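You operate a simulated robot arm through the tools that you are given. There is no shell and no other tool. Be economical: measure what you need, move in short steps, check, and stop when the job is done.

Carry out the task below with a simulated robot arm. There is one attempt and no reset: what you move stays moved.

TASK
Put the cone flask that says "R-3" from the door end of the titration bench on top of the brown bottle there and the cone flask marked "S-806" on top of the clear yellow-footed cylinder.
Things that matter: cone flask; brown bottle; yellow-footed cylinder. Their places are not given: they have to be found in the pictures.

It is judged by the outcome, as a careful person would: the job done as asked, and still so three seconds after it is handed in. It fails if anything else is knocked over, pushed out of place, dropped, spilled or broken.

THE ROBOT
A 6-joint arm with a two-finger parallel gripper, fixed in place. Base frame: the origin is at the foot of the arm, x ahead of it, y to its left, z up; the work surface is at about z = 0. Lengths are in m, angles in rad, forces in N, time in s.
With the tool pointing down near the work surface it reaches from about 0.18 to 0.46 m from the base axis. Its first joint turns from -1.222 to 1.222 rad. Payload 1.9 kg.
Tool frame: the origin (TCP) lies between the finger pads and is the grasp point; the fingertips stand 0.023 m ahead of it; z points along the fingers, y is the line along which they close. The gripper opens to 0.094 m. The fingers are 0.038 m wide and 0.01 m thick; the gripper's body (0.054 by 0.096 m) begins 0.039 m behind the TCP.
Orientation is told as [roll, pitch, yaw] about the base's x, y, z axes, in that order, counted from this pose: with the fingers straight down and closing along the base's y, the tool's x points along the base's -x, its y along +y and its z along -z.

THE INTERFACE
- The arm moves only by the tool play_rows. Its argument "series" is a list of rows, each a list of 7 numbers: the shift along the tool's x, y, z in m, then the turn, a rotation vector about the tool's x, y, z in rad, then the opening, from 0 (shut) to 1 (fully open). In form: [[tx, ty, tz, ax, ay, az, jaw], ...]. A call has 1 to 20 rows; each row shifts and turns the commanded pose from where the row before left it, along the tool's axes as they then stand. A row lasts 0.2 s, in which the tool goes at most 0.05 m and 0.15 rad; a call with a longer step from one row to the next is refused whole, and so is a gripper value outside its range. A pose out of reach is approached as far as the arm can. The call stops where the force on the tool passes 40 N (or 10 N more than at its start, if that is more) or the arm is blocked; 0.2 s more then pass. The fingers move at their own pace (about 0.108 m/s each) and stop on an object; they squeeze with about 25 N. The grip force told is the motor's: it shows also when the fingers shut on nothing. Time passes only in rows, and 0.2 s behind the last, so rows that do not move let the fingers close. It gives the time, the measured TCP pose, the force on the tool (base axes), the opening and the grip force at its end, in the units of the frame above (readings bear some noise).
- Cameras (640 x 400 px; columns grow to the right, rows downward): "scene" is fixed at [0.0499, 0.3047, 0.4371]; the picture's right is [-0.83, -0.55, 0.00], its down [-0.25, 0.37, -0.90] and it looks along [0.50, -0.75, -0.45] (base axes); focal length 214 px, centre (320, 200). "wrist" rides on the gripper at [-0.039, 0, -0.044] in the tool frame; the picture's right is [0.00, -1.00, 0.00], its down [0.97, 0.00, -0.24] and it looks along [0.24, 0.00, 0.97] (tool axes); focal length 218 px, centre (320, 200).
- camera(camera): a new picture of that camera. No time passes.
- locate(camera, pixels): there is no depth. For up to 12 entries [column, row, z] of the newest picture of that camera ("zoom" is the newest enlarged one), the place [x, y] in the base frame at which the ray of that pixel passes the height z, good to about 0.002 m. No time passes.
- enlarge(camera, box): a new picture of the part [left, top, right, bottom] of that camera's present view, enlarged. No time passes.
- sign_off(): hands the job in; it is judged then, once.

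Work in short steps. Measure before you move; look again where a grasp or a placing could have gone wrong, and mend it. You have 60 turns and 20 pictures in all, the two below and enlarged ones among them. Open the gripper and draw the arm clear of the work before you hand the job in, unless the task says otherwise; then end with one line.

The tools are called after "Call:" by a JSON object that holds its "name" and its "arguments". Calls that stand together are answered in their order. play_rows: Moves the arm, as the interface text tells. Its arguments: {"type":"object","properties":{"series":{"type":"array","items":{"type":"array","items":{"type":"number"}}}},"required":["series"]} The other tools are called the same way: camera (camera) takes a picture; locate (camera, pixels) gives the place at which the rays of pixels pass given heights; enlarge (camera, box) takes an enlarged picture of a part of a camera's view; sign_off () hands the job in.

At the start:

```text
time: 0.0
eef_pos: [0.2573, 0.101, 0.3955]
ee_rot: [0.004, 0.0, -0.001]
force: [0.7, -0.5, -1.1]
gripper_width: 0.094
finger_force: 0.0
```

scene: 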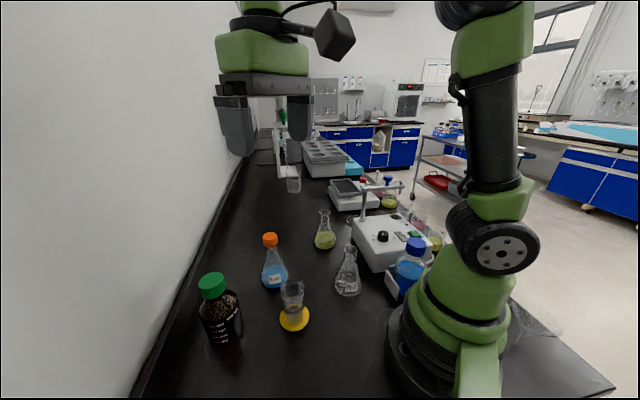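
wrist: 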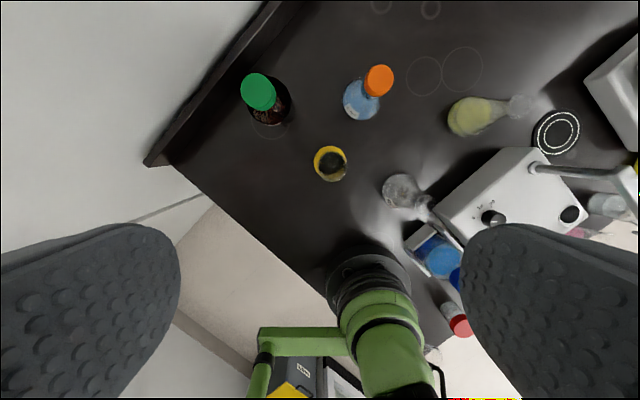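

The pictures show three cone flasks: orange-capped (273,262), green-yellow (325,230) and clear (348,272). I enlarge to read their labels.

Call:
{"name": "enlarge", "arguments": {"camera": "scene", "box": [180, 190, 380, 370]}}

Call:
{"name": "enlarge", "arguments": {"camera": "wrist", "box": [220, 40, 560, 250]}}

```text
2.22 times, centred on (280, 280) of scene
```

zoom: 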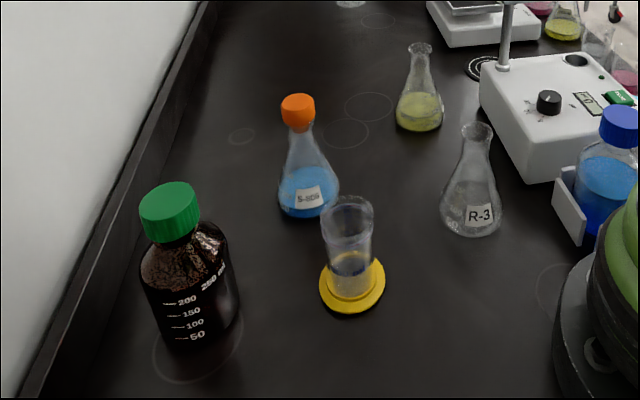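

```text
1.88 times, centred on (390, 145) of wrist
```

zoom: 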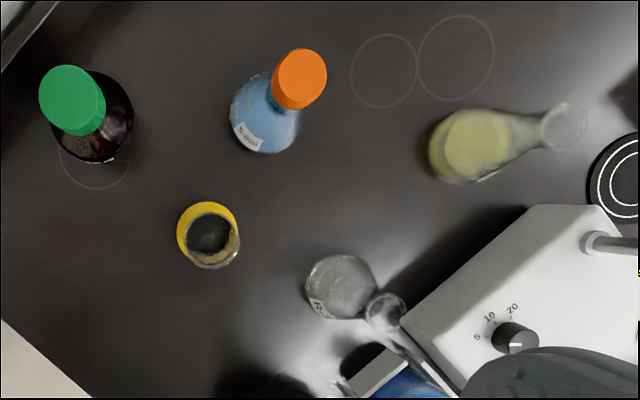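

R-3 is the clear flask, S-806 the orange-capped one. I locate the key features in the wrist zoom and in the scene at several heights.

Call:
{"name": "locate", "arguments": {"camera": "zoom", "pixels": [[72, 100, 0.11], [72, 100, 0.13], [72, 100, 0.15], [213, 238, 0.0], [213, 245, 0.08], [300, 78, 0.09], [300, 78, 0.11], [265, 115, 0.0], [340, 287, 0.0], [386, 311, 0.08], [386, 311, 0.1], [92, 128, 0.0]]}}

Call:
{"name": "locate", "arguments": {"camera": "scene", "pixels": [[211, 278, 0.11], [211, 278, 0.13], [211, 278, 0.15], [294, 318, 0.01], [292, 283, 0.06], [292, 283, 0.08], [270, 236, 0.09], [270, 236, 0.11], [275, 277, 0.0], [347, 286, 0.0], [350, 248, 0.08], [350, 248, 0.1]]}}

```text
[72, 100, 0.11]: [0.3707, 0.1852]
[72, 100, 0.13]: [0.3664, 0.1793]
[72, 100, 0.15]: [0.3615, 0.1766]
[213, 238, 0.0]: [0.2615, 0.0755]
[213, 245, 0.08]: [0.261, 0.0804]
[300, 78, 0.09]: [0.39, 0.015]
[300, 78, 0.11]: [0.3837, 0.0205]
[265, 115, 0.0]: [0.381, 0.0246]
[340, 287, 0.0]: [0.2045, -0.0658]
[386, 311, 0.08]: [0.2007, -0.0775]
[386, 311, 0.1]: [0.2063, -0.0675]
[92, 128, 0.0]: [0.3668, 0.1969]
```

```text
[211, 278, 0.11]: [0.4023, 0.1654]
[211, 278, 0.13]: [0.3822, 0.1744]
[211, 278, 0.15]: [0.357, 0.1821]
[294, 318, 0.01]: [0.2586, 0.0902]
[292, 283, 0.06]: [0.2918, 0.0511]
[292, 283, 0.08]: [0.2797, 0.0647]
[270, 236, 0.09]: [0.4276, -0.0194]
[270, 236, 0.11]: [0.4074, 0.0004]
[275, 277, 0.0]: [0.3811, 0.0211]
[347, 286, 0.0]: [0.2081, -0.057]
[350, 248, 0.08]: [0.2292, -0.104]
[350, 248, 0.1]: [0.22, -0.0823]
```

Cross-checking both views: R-3 ≈ (0.207,-0.060), top 0.12; S-806 ≈ (0.381,0.022), top 0.133; brown bottle ≈ (0.364,0.178), top 0.145; cylinder ≈ (0.261,0.082), top ~0.11. I move high over R-3 to refine and see the clearance to the stirrer.

Call:
{"name": "play_rows", "arguments": {"series": [[0.01, -0.04, 0.02, 0, 0, 0, 0.75], [0.01, -0.04, 0.025, 0, 0, 0, 0.75], [0.01, -0.04, 0.025, 0, 0, 0, 0.75], [0.01, -0.04, 0.025, 0, 0, 0, 0.75], [0.01, 0, 0, 0, 0, 0, 0.75], [0, 0, 0, 0, 0, 0, 0.75]]}}

Call:
{"name": "camera", "arguments": {"camera": "wrist"}}

```text
time: 1.4
eef_pos: [0.2069, -0.0607, 0.2997]
ee_rot: [0.004, 0.0, -0.001]
force: [-0.3, 0.2, 0.5]
gripper_width: 0.0705
finger_force: 0.1
```

```text
15 pictures are left
```

wrist: 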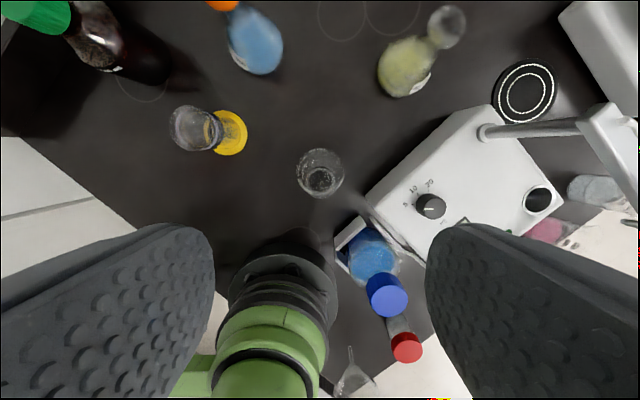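

R-3's mouth is near (321,181) here. I locate its mouth and base, the stirrer corner (365,195), the blue bottle cap (387,295), and the rack.

Call:
{"name": "enlarge", "arguments": {"camera": "wrist", "box": [260, 120, 420, 220]}}

Call:
{"name": "locate", "arguments": {"camera": "wrist", "pixels": [[322, 181, 0.12], [320, 173, 0.0], [368, 193, 0.05], [368, 193, 0.08], [495, 105, 0.07], [387, 295, 0.1], [387, 295, 0.13], [337, 240, 0.03], [355, 218, 0.03], [192, 129, 0.11], [229, 132, 0.005]]}}

Call:
{"name": "locate", "arguments": {"camera": "scene", "pixels": [[374, 272, 0.0], [352, 220, 0.07], [352, 220, 0.05], [373, 250, 0.07], [373, 250, 0.05], [415, 243, 0.1], [415, 243, 0.13]]}}

```text
4.00 times, centred on (340, 170) of wrist
```

zoom: 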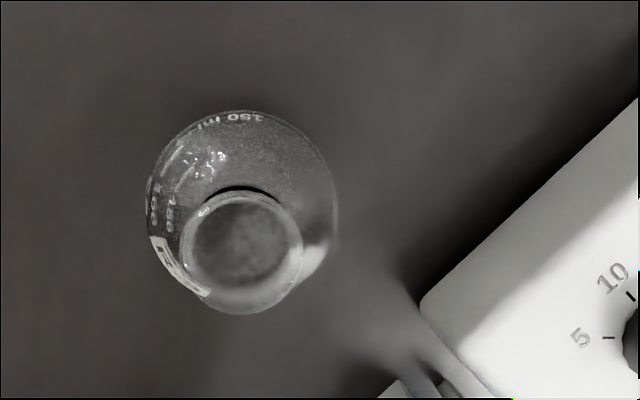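

```text
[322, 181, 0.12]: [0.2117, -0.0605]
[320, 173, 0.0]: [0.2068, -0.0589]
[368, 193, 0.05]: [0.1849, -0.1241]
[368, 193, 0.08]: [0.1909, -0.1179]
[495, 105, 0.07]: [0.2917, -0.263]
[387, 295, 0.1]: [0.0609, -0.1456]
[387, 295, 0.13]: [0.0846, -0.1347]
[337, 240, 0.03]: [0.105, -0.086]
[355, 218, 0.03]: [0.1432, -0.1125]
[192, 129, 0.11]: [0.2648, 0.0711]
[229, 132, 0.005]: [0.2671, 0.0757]
```

```text
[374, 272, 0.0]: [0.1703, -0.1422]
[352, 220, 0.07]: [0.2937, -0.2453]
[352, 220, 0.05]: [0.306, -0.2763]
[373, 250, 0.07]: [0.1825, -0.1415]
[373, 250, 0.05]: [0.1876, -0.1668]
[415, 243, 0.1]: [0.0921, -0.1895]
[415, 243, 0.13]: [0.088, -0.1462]
```

R-3 is at about (0.2085,-0.060) and the stirrer corner is at (0.19,-0.12), below my fingertips' height. I descend around the neck, then close.

Call:
{"name": "play_rows", "arguments": {"series": [[-0.0015, 0.0007, 0.04, 0, 0, 0, 0.75], [0, 0, 0.04, 0, 0, 0, 0.75], [0, 0, 0.04, 0, 0, 0, 0.75], [0, 0, 0.035, 0, 0, 0, 0.75], [0, 0, 0.025, 0, 0, 0, 0.75], [0, 0, 0.012, 0, 0, 0, 0.75], [0, 0, 0, 0, 0, 0, 0.75]]}}

Call:
{"name": "enlarge", "arguments": {"camera": "scene", "box": [260, 150, 440, 310]}}

```text
time: 3.0
eef_pos: [0.2091, -0.0594, 0.1086]
ee_rot: [0.004, 0.0, 0.0]
force: [0.9, 0.6, -0.3]
gripper_width: 0.0706
finger_force: 0.0
```

```text
2.50 times, centred on (350, 230) of scene
```

zoom: 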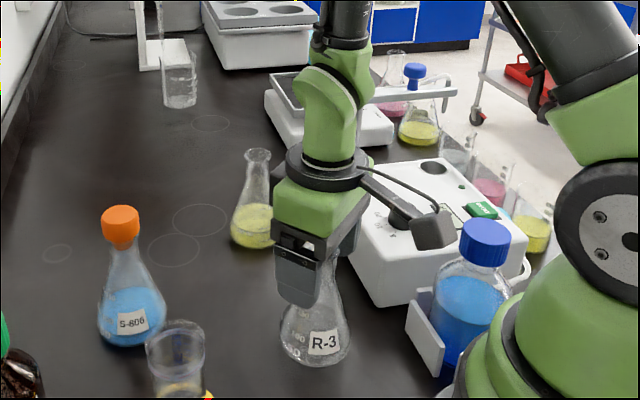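

The fingers straddle R-3's neck without contact. I close gently in place.

Call:
{"name": "play_rows", "arguments": {"series": [[0, 0, 0, 0, 0, 0, 0.45], [0, 0, 0, 0, 0, 0, 0.2], [0, 0, 0, 0, 0, 0, 0.1], [0, 0, 0, 0, 0, 0, 0.1], [0, 0, 0, 0, 0, 0, 0.0], [0, 0, 0, 0, 0, 0, 0.0]]}}

```text
time: 4.4
eef_pos: [0.2092, -0.0581, 0.1077]
ee_rot: [0.003, 0.0, 0.0]
force: [0.3, 0.5, 0.0]
gripper_width: 0.0292
finger_force: 25.2
```

The grip holds at 0.029 m. I lift slowly.

Call:
{"name": "play_rows", "arguments": {"series": [[0, 0, -0.01, 0, 0, 0, 0], [0, 0, -0.025, 0, 0, 0, 0], [0, 0, -0.035, 0, 0, 0, 0], [0, 0, -0.04, 0, 0, 0, 0], [0, 0, -0.04, 0, 0, 0, 0], [0, 0, -0.035, 0, 0, 0, 0], [0, 0, -0.02, 0, 0, 0, 0], [0, 0, 0, 0, 0, 0, 0]]}}

Call:
{"name": "camera", "arguments": {"camera": "scene"}}

Call:
{"name": "camera", "arguments": {"camera": "wrist"}}

```text
time: 6.2
eef_pos: [0.2091, -0.0585, 0.3138]
ee_rot: [0.003, -0.003, 0.001]
force: [-0.5, 0.2, -0.1]
gripper_width: 0.0291
finger_force: 25.5
```

```text
12 pictures are left
```

scene: 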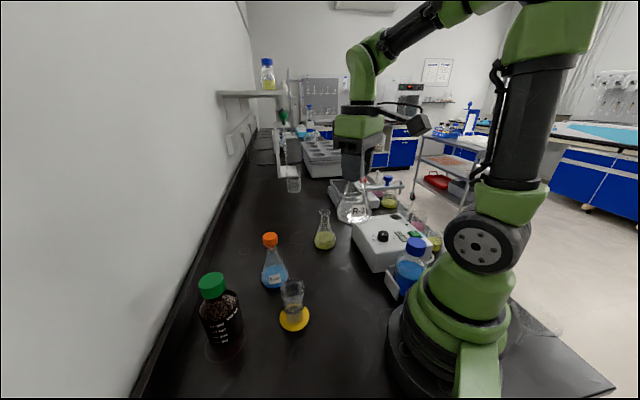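

```text
11 pictures are left
```

wrist: 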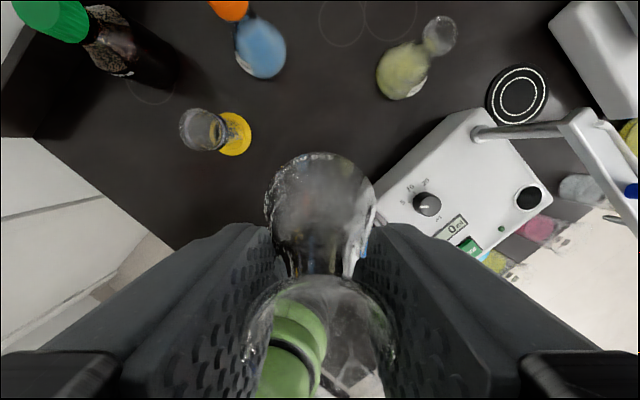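

R-3 is held and upright. I carry it high toward the bottle, stopping short to measure the cap.

Call:
{"name": "play_rows", "arguments": {"series": [[-0.01, 0.02, 0, 0, 0, 0, 0], [-0.015, 0.035, 0, 0, 0, 0, 0], [-0.015, 0.035, 0, 0, 0, 0, 0], [-0.015, 0.035, 0, 0, 0, 0, 0], [-0.015, 0.035, 0, 0, 0, 0, 0], [-0.015, 0.035, 0, 0, 0, 0, 0], [-0.005, 0.02, 0, 0, 0, 0, 0], [0, 0.01, 0, 0, 0, 0, 0], [0, 0, 0, 0, 0, 0, 0]]}}

Call:
{"name": "camera", "arguments": {"camera": "wrist"}}

```text
time: 8.2
eef_pos: [0.2995, 0.1653, 0.3141]
ee_rot: [0.004, 0.0, 0.002]
force: [-0.2, 0.2, -1.1]
gripper_width: 0.0293
finger_force: 25.3
```

```text
10 pictures are left
```

wrist: 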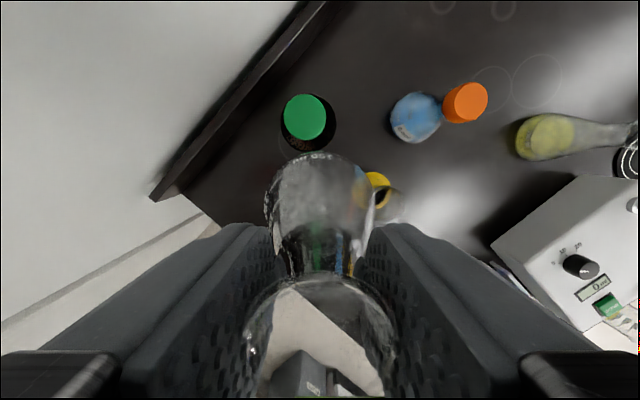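

Cap top is centred around (305,117). I locate it, and the S-806 cap (467,102) and scene bottle cap too.

Call:
{"name": "locate", "arguments": {"camera": "wrist", "pixels": [[305, 117, 0.14], [305, 117, 0.15], [284, 117, 0.145], [327, 117, 0.145], [305, 94, 0.145], [305, 140, 0.145], [467, 101, 0.13], [467, 101, 0.135], [415, 118, 0.0], [308, 120, 0.0]]}}

Call:
{"name": "locate", "arguments": {"camera": "scene", "pixels": [[211, 281, 0.14], [211, 281, 0.145], [211, 281, 0.15], [270, 235, 0.13], [270, 235, 0.135]]}}

```text
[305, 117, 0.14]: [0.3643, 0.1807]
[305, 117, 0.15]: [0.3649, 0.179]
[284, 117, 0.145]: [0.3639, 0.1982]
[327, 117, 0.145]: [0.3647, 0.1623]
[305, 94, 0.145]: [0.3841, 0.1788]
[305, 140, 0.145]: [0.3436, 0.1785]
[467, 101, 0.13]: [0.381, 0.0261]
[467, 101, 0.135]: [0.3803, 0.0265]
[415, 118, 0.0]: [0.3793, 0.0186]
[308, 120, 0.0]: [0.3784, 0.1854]
```

```text
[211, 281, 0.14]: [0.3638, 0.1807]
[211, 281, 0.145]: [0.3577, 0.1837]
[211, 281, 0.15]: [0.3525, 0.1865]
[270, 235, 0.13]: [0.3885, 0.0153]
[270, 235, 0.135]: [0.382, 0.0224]
```

Bottle cap is at (0.364,0.180), top ≈0.14. I move over it and go down to leave about 1.5 cm, then check.

Call:
{"name": "play_rows", "arguments": {"series": [[-0.02, 0.005, 0, 0, 0, 0, 0], [-0.025, 0.005, 0, 0, 0, 0, 0], [-0.015, 0.0047, 0, 0, 0, 0, 0], [-0.005, 0, 0, 0, 0, 0, 0], [0, 0, 0.02, 0, 0, 0, 0], [0, 0, 0.02, 0, 0, 0, 0], [0, 0, 0.01, 0, 0, 0, 0], [0, 0, 0, 0, 0, 0, 0]]}}

Call:
{"name": "enlarge", "arguments": {"camera": "scene", "box": [140, 190, 340, 360]}}

```text
time: 10.0
eef_pos: [0.3636, 0.1814, 0.2645]
ee_rot: [0.003, 0.0, -0.002]
force: [0.2, 1.1, -0.6]
gripper_width: 0.0294
finger_force: 24.6
```

```text
2.35 times, centred on (240, 275) of scene
```

zoom: 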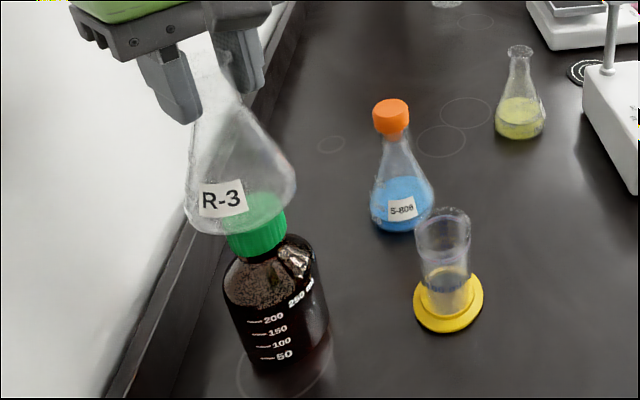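

I check where the flask base sits relative to the cap, by locating its visible base centre and edges at its height.

Call:
{"name": "locate", "arguments": {"camera": "zoom", "pixels": [[241, 207, 0.157], [185, 215, 0.157], [296, 190, 0.157], [257, 217, 0.14], [288, 222, 0.14], [228, 240, 0.14], [215, 233, 0.157]]}}

Call:
{"name": "camera", "arguments": {"camera": "wrist"}}

```text
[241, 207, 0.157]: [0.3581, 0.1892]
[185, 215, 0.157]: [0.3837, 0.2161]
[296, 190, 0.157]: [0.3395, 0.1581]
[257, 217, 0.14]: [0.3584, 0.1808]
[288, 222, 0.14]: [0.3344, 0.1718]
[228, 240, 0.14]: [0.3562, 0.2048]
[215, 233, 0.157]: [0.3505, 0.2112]
```

```text
8 pictures are left
```

wrist: 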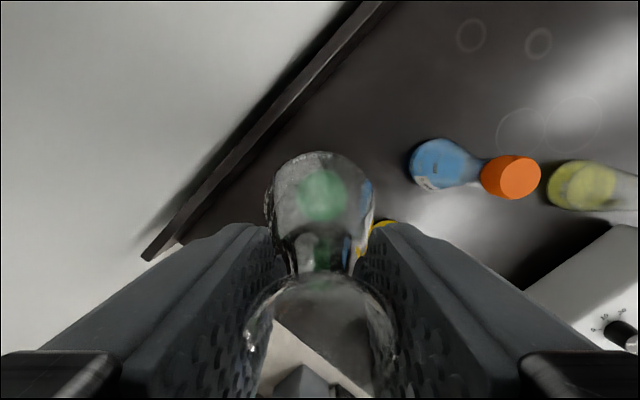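

In the wrist view the cap (323,195) shows centred beneath the flask base (≈321,202; a true axis point at cap height would be at row ≈197), so alignment is within 2 mm. I descend in small steps watching force.

Call:
{"name": "play_rows", "arguments": {"series": [[-0.0005, -0.0015, 0.004, 0, 0, 0, 0], [0, 0, 0.004, 0, 0, 0, 0], [0, 0, 0.002, 0, 0, 0, 0], [0, 0, 0, 0, 0, 0, 0]]}}

```text
time: 11.0
eef_pos: [0.3651, 0.1795, 0.2537]
ee_rot: [0.004, 0.0, 0.0]
force: [0.0, 0.0, -0.7]
gripper_width: 0.0292
finger_force: 25.0
```

No contact yet; on in 2 mm steps.

Call:
{"name": "play_rows", "arguments": {"series": [[0, 0, 0.002, 0, 0, 0, 0], [0, 0, 0.001, 0, 0, 0, 0]]}}

```text
time: 11.6
eef_pos: [0.3645, 0.1783, 0.2523]
ee_rot: [0.005, 0.0, 0.001]
force: [-0.2, -0.2, -0.1]
gripper_width: 0.0294
finger_force: 25.7
```

Call:
{"name": "play_rows", "arguments": {"series": [[0, 0, 0.0015, 0, 0, 0, 0], [0, 0, 0.001, 0, 0, 0, 0]]}}

```text
time: 12.2
eef_pos: [0.365, 0.1786, 0.2497]
ee_rot: [0.004, -0.003, -0.001]
force: [-2.4, -1.8, 22.3]
gripper_width: 0.0293
finger_force: 24.6
```

Contact (22 N). I relieve slightly.

Call:
{"name": "play_rows", "arguments": {"series": [[0, 0, -0.0008, 0, 0, 0, 0], [0, 0, 0, 0, 0, 0, 0]]}}

```text
time: 12.8
eef_pos: [0.3647, 0.1775, 0.2506]
ee_rot: [0.004, -0.003, 0.001]
force: [1.0, -0.6, 21.1]
gripper_width: 0.029
finger_force: 25.5
```

Call:
{"name": "play_rows", "arguments": {"series": [[0, 0, -0.0012, 0, 0, 0, 0], [0, 0, 0, 0, 0, 0, 0]]}}

```text
time: 13.4
eef_pos: [0.3646, 0.1773, 0.2507]
ee_rot: [0.002, 0.002, -0.001]
force: [1.8, 0.6, 6.0]
gripper_width: 0.0291
finger_force: 24.7
```

Light load of 6 N remains; I open gradually.

Call:
{"name": "play_rows", "arguments": {"series": [[0, 0, 0, 0, 0, 0, 0.33], [0, 0, 0, 0, 0, 0, 0.4], [0, 0, 0, 0, 0, 0, 0.55], [0, 0, 0, 0, 0, 0, 0.75], [0, 0, 0, 0, 0, 0, 0.75]]}}

Call:
{"name": "camera", "arguments": {"camera": "wrist"}}

```text
time: 14.6
eef_pos: [0.3637, 0.1783, 0.2497]
ee_rot: [0.003, 0.0, -0.001]
force: [-0.4, -0.8, 0.4]
gripper_width: 0.0703
finger_force: 0.1
```

```text
7 pictures are left
```

wrist: 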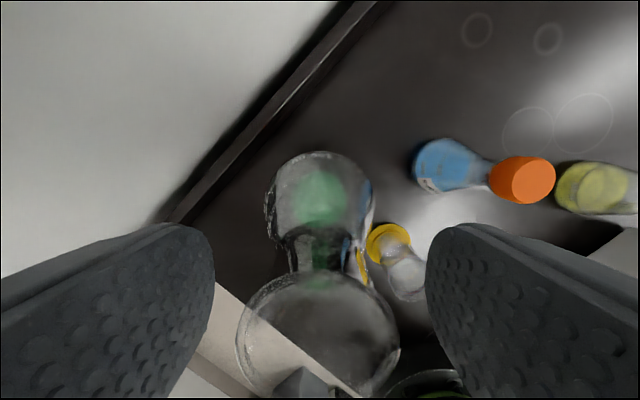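

R-3 stands centred on the cap. I go straight up, clear it, then move over S-806 at (0.381,0.024).

Call:
{"name": "play_rows", "arguments": {"series": [[0, 0, -0.02, 0, 0, 0, 0.75], [0, 0, -0.03, 0, 0, 0, 0.75], [0, 0, -0.03, 0, 0, 0, 0.75], [0, 0, 0, 0, 0, 0, 0.75], [-0.005, -0.03, 0, 0, 0, 0, 0.75], [-0.005, -0.04, 0, 0, 0, 0, 0.75], [-0.005, -0.04, 0, 0, 0, 0, 0.75], [-0.002, -0.044, 0, 0, 0, 0, 0.75], [0, 0, 0.04, 0, 0, 0, 0.75], [0, 0, 0.04, 0, 0, 0, 0.75], [0, 0, 0, 0, 0, 0, 0.75]]}}

Call:
{"name": "camera", "arguments": {"camera": "wrist"}}

```text
time: 17.0
eef_pos: [0.3815, 0.0252, 0.2502]
ee_rot: [0.003, 0.0, 0.001]
force: [-0.1, -0.4, 0.2]
gripper_width: 0.0703
finger_force: 0.0
```

```text
6 pictures are left
```

wrist: 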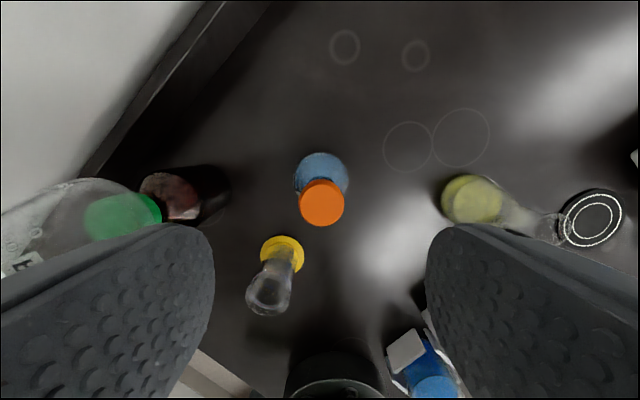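

Cap at (322,203), flask base ≈(321,176); cylinder mouth ≈(269,296), foot (283,254). I locate these.

Call:
{"name": "locate", "arguments": {"camera": "wrist", "pixels": [[322, 203, 0.13], [322, 203, 0.135], [321, 177, 0.005], [269, 296, 0.1], [269, 296, 0.11], [269, 296, 0.12], [282, 255, 0.005], [299, 203, 0.133], [346, 203, 0.133]]}}

Call:
{"name": "locate", "arguments": {"camera": "scene", "pixels": [[293, 283, 0.1], [293, 283, 0.11], [293, 283, 0.12], [294, 318, 0.005]]}}

```text
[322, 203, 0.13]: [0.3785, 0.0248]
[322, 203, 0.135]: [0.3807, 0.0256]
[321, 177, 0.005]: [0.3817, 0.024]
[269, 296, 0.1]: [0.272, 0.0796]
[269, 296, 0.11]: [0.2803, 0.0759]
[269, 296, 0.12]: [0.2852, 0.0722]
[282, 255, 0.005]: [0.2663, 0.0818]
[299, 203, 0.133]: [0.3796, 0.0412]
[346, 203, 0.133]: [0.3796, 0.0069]
```

```text
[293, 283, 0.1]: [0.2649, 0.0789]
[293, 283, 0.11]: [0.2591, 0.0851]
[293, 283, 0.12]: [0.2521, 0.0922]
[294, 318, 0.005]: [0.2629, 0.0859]
```

S-806 is at (0.380,0.0245), cap 0.034 wide. I descend to z≈0.115 and close on the cap.

Call:
{"name": "play_rows", "arguments": {"series": [[0.0013, -0.0005, 0.04, 0, 0, 0, 0.75], [0, 0, 0.04, 0, 0, 0, 0.75], [0, 0, 0.03, 0, 0, 0, 0.75], [0, 0, 0.017, 0, 0, 0, 0.75], [0, 0, 0.008, 0, 0, 0, 0.75], [0, 0, 0, 0, 0, 0, 0.75], [0, 0, 0, 0, 0, 0, 0.45], [0, 0, 0, 0, 0, 0, 0.3], [0, 0, 0, 0, 0, 0, 0.15], [0, 0, 0, 0, 0, 0, 0], [0, 0, 0, 0, 0, 0, 0]]}}

```text
time: 19.4
eef_pos: [0.3813, 0.0246, 0.1157]
ee_rot: [0.002, 0.0, 0.001]
force: [-0.6, -0.5, -1.0]
gripper_width: 0.0333
finger_force: 24.4
```

Gripped at 0.033 m on the cap. I lift and carry to over the cylinder at (0.266,0.080), then look.

Call:
{"name": "play_rows", "arguments": {"series": [[0, 0, -0.01, 0, 0, 0, 0], [0, 0, -0.025, 0, 0, 0, 0], [0, 0, -0.04, 0, 0, 0, 0], [0, 0, -0.04, 0, 0, 0, 0], [0, 0, -0.03, 0, 0, 0, 0], [0, 0, 0, 0, 0, 0, 0], [0.01, 0.005, 0, 0, 0, 0, 0], [0.03, 0.015, 0, 0, 0, 0, 0], [0.035, 0.0175, 0, 0, 0, 0, 0], [0.03, 0.013, 0, 0, 0, 0, 0], [0.01, 0.005, 0, 0, 0, 0, 0], [0, 0, 0, 0, 0, 0, 0]]}}

Call:
{"name": "camera", "arguments": {"camera": "wrist"}}

Call:
{"name": "enlarge", "arguments": {"camera": "scene", "box": [180, 190, 380, 350]}}

```text
time: 22.0
eef_pos: [0.265, 0.0802, 0.261]
ee_rot: [0.003, 0.0, 0.002]
force: [0.3, 0.1, -1.8]
gripper_width: 0.0332
finger_force: 25.4
```

```text
5 pictures are left
```

wrist: 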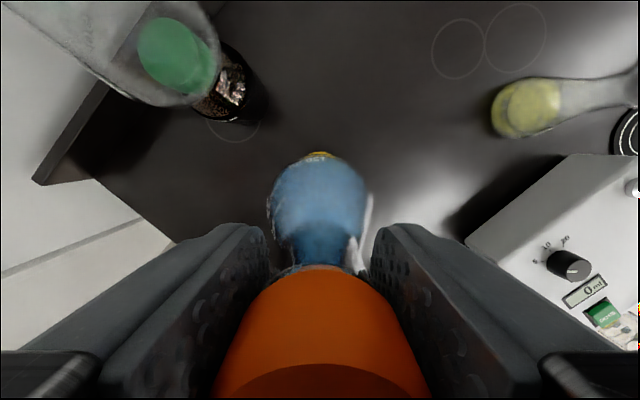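

```text
2.50 times, centred on (280, 270) of scene
```

zoom: 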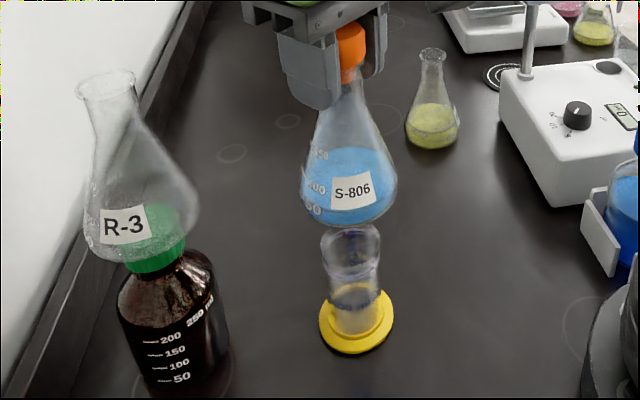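

R-3 stands well. For the cylinder's exact spot I locate its foot edges and rim edges in this zoom.

Call:
{"name": "locate", "arguments": {"camera": "zoom", "pixels": [[319, 322, 0.006], [394, 305, 0.006], [356, 354, 0.003], [356, 316, 0.006], [320, 240, 0.1], [381, 236, 0.1], [350, 240, 0.1], [350, 240, 0.095], [350, 240, 0.105]]}}

Call:
{"name": "locate", "arguments": {"camera": "wrist", "pixels": [[319, 151, 0.006], [300, 157, 0.006], [338, 157, 0.006]]}}

```text
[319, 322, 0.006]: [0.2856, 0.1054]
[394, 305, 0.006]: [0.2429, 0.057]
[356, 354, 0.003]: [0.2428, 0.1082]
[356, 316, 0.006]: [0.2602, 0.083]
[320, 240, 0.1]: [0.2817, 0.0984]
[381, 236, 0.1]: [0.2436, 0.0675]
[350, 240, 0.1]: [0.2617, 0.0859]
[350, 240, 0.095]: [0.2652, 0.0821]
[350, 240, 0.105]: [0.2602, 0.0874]
```

```text
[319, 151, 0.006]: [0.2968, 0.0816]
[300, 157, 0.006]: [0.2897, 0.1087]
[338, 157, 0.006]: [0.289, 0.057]
```

Cylinder centre from its foot edges is (0.265,0.0815), rim ≈0.10, about 1 mm from my axis. I nudge and descend to leave ~1 cm, then smaller steps.

Call:
{"name": "play_rows", "arguments": {"series": [[-0.0008, 0.0012, 0.015, 0, 0, 0, 0], [0, 0, 0.012, 0, 0, 0, 0], [0, 0, 0.006, 0, 0, 0, 0], [0, 0, 0, 0, 0, 0, 0]]}}

Call:
{"name": "enlarge", "arguments": {"camera": "scene", "box": [230, 200, 350, 340]}}

```text
time: 23.0
eef_pos: [0.2668, 0.0813, 0.2269]
ee_rot: [0.003, -0.001, 0.002]
force: [-0.5, -0.3, -1.6]
gripper_width: 0.0331
finger_force: 24.8
```

```text
2.86 times, centred on (290, 270) of scene
```

zoom: 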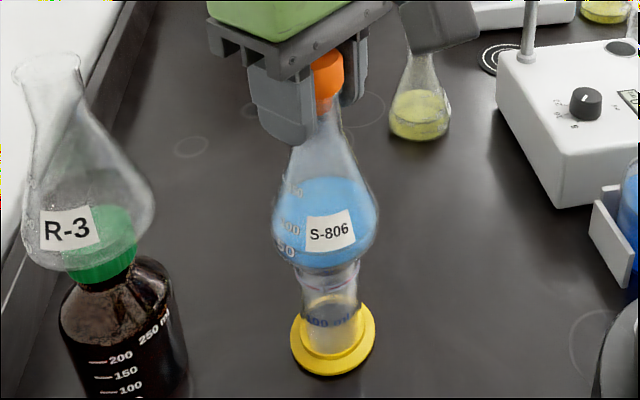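

Well aligned; the base is still above the rim. I continue down in small steps.

Call:
{"name": "play_rows", "arguments": {"series": [[0.0008, 0, 0.003, 0, 0, 0, 0], [0, 0, 0.003, 0, 0, 0, 0], [0, 0, 0, 0, 0, 0, 0]]}}

```text
time: 23.8
eef_pos: [0.2653, 0.0813, 0.2216]
ee_rot: [0.004, 0.001, 0.0]
force: [-0.5, 0.1, -1.9]
gripper_width: 0.0333
finger_force: 24.9
```

Call:
{"name": "play_rows", "arguments": {"series": [[0, 0, 0.0015, 0, 0, 0, 0], [0, 0, 0.0015, 0, 0, 0, 0]]}}

```text
time: 24.4
eef_pos: [0.2645, 0.0822, 0.2179]
ee_rot: [0.004, -0.001, 0.0]
force: [-0.2, 0.7, -1.4]
gripper_width: 0.0331
finger_force: 24.6
```

Call:
{"name": "play_rows", "arguments": {"series": [[0, 0, 0.0015, 0, 0, 0, 0], [0, 0, 0.001, 0, 0, 0, 0]]}}

```text
time: 25.0
eef_pos: [0.2659, 0.0813, 0.2154]
ee_rot: [0.005, 0.002, 0.0]
force: [-0.2, 0.1, -2.6]
gripper_width: 0.0329
finger_force: 24.9
```

Call:
{"name": "play_rows", "arguments": {"series": [[0, 0, 0.0015, 0, 0, 0, 0], [0, 0, 0.001, 0, 0, 0, 0]]}}

```text
time: 25.6
eef_pos: [0.2653, 0.0818, 0.2134]
ee_rot: [0.003, 0.0, -0.001]
force: [0.6, -0.5, -1.2]
gripper_width: 0.0331
finger_force: 24.7
```

Call:
{"name": "play_rows", "arguments": {"series": [[0, 0, 0.0015, 0, 0, 0, 0], [0, 0, 0.001, 0, 0, 0, 0]]}}

```text
time: 26.2
eef_pos: [0.2649, 0.081, 0.212]
ee_rot: [0.004, 0.001, 0.001]
force: [-0.3, -0.6, -1.0]
gripper_width: 0.0332
finger_force: 25.3
```

Call:
{"name": "play_rows", "arguments": {"series": [[0, 0, 0.0015, 0, 0, 0, 0], [0, 0, 0.001, 0, 0, 0, 0]]}}

```text
time: 26.8
eef_pos: [0.2662, 0.0807, 0.2091]
ee_rot: [0.003, -0.003, 0.0]
force: [-2.2, -0.3, 14.8]
gripper_width: 0.0332
finger_force: 24.9
```

Contact at 14.8 N. I relieve slightly.

Call:
{"name": "play_rows", "arguments": {"series": [[0, 0, -0.001, 0, 0, 0, 0], [0, 0, 0, 0, 0, 0, 0]]}}

```text
time: 27.4
eef_pos: [0.2665, 0.0821, 0.2092]
ee_rot: [0.003, 0.0, 0.0]
force: [-0.6, 0.3, -0.4]
gripper_width: 0.0333
finger_force: 25.4
```

Now nearly unloaded. I ease down 0.4 mm and take a view before release.

Call:
{"name": "play_rows", "arguments": {"series": [[0, 0, 0.0004, 0, 0, 0, 0], [0, 0, 0, 0, 0, 0, 0]]}}

Call:
{"name": "enlarge", "arguments": {"camera": "scene", "box": [240, 220, 340, 340]}}

```text
time: 28.0
eef_pos: [0.2653, 0.081, 0.2099]
ee_rot: [0.003, 0.0, 0.001]
force: [0.0, 0.2, 0.6]
gripper_width: 0.0335
finger_force: 25.2
```

```text
3.33 times, centred on (290, 280) of scene
```

zoom: 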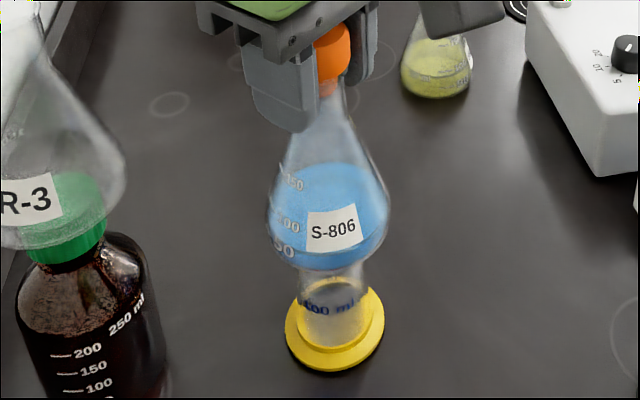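

S-806 sits centred on the rim. I open gradually.

Call:
{"name": "play_rows", "arguments": {"series": [[0, 0, 0, 0, 0, 0, 0.37], [0, 0, 0, 0, 0, 0, 0.42], [0, 0, 0, 0, 0, 0, 0.55], [0, 0, 0, 0, 0, 0, 0.75], [0, 0, 0, 0, 0, 0, 0.75]]}}

```text
time: 29.2
eef_pos: [0.2665, 0.0814, 0.2097]
ee_rot: [0.003, 0.001, 0.001]
force: [0.1, 0.6, -0.2]
gripper_width: 0.0707
finger_force: 0.1
```

Released; I rise straight up and move off toward the free side, then check.

Call:
{"name": "play_rows", "arguments": {"series": [[0, 0, -0.01, 0, 0, 0, 0.75], [0, 0, -0.03, 0, 0, 0, 0.75], [0, 0, -0.04, 0, 0, 0, 0.75], [0, 0, -0.04, 0, 0, 0, 0.75], [0, 0, -0.03, 0, 0, 0, 0.75], [0, -0.03, 0, 0, 0, 0, 0.75], [0, -0.04, 0, 0, 0, 0, 0.75], [0, -0.04, 0, 0, 0, 0, 0.75], [0, 0, 0, 0, 0, 0, 0.75], [0, 0, 0, 0, 0, 0, 0.75]]}}

Call:
{"name": "camera", "arguments": {"camera": "scene"}}

```text
time: 31.4
eef_pos: [0.2654, -0.0294, 0.3576]
ee_rot: [0.005, 0.0, 0.0]
force: [-0.1, 0.0, 0.8]
gripper_width: 0.0706
finger_force: 0.0
```

```text
1 pictures are left
```

scene: 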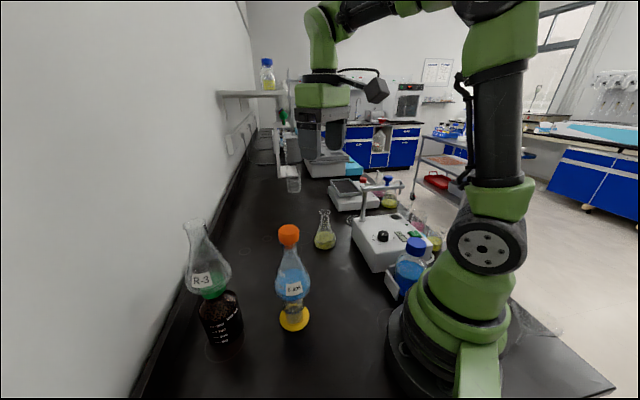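

Both flasks stand on their targets, everything else is in place, and the arm is clear. I hand it in.

Call:
{"name": "sign_off", "arguments": {}}

```text
The job is handed in.
```

The R-3 flask is standing on the brown bottle and the S-806 flask is standing on the yellow-footed cylinder; nothing else looked moved in the last picture, and I've handed the job in.
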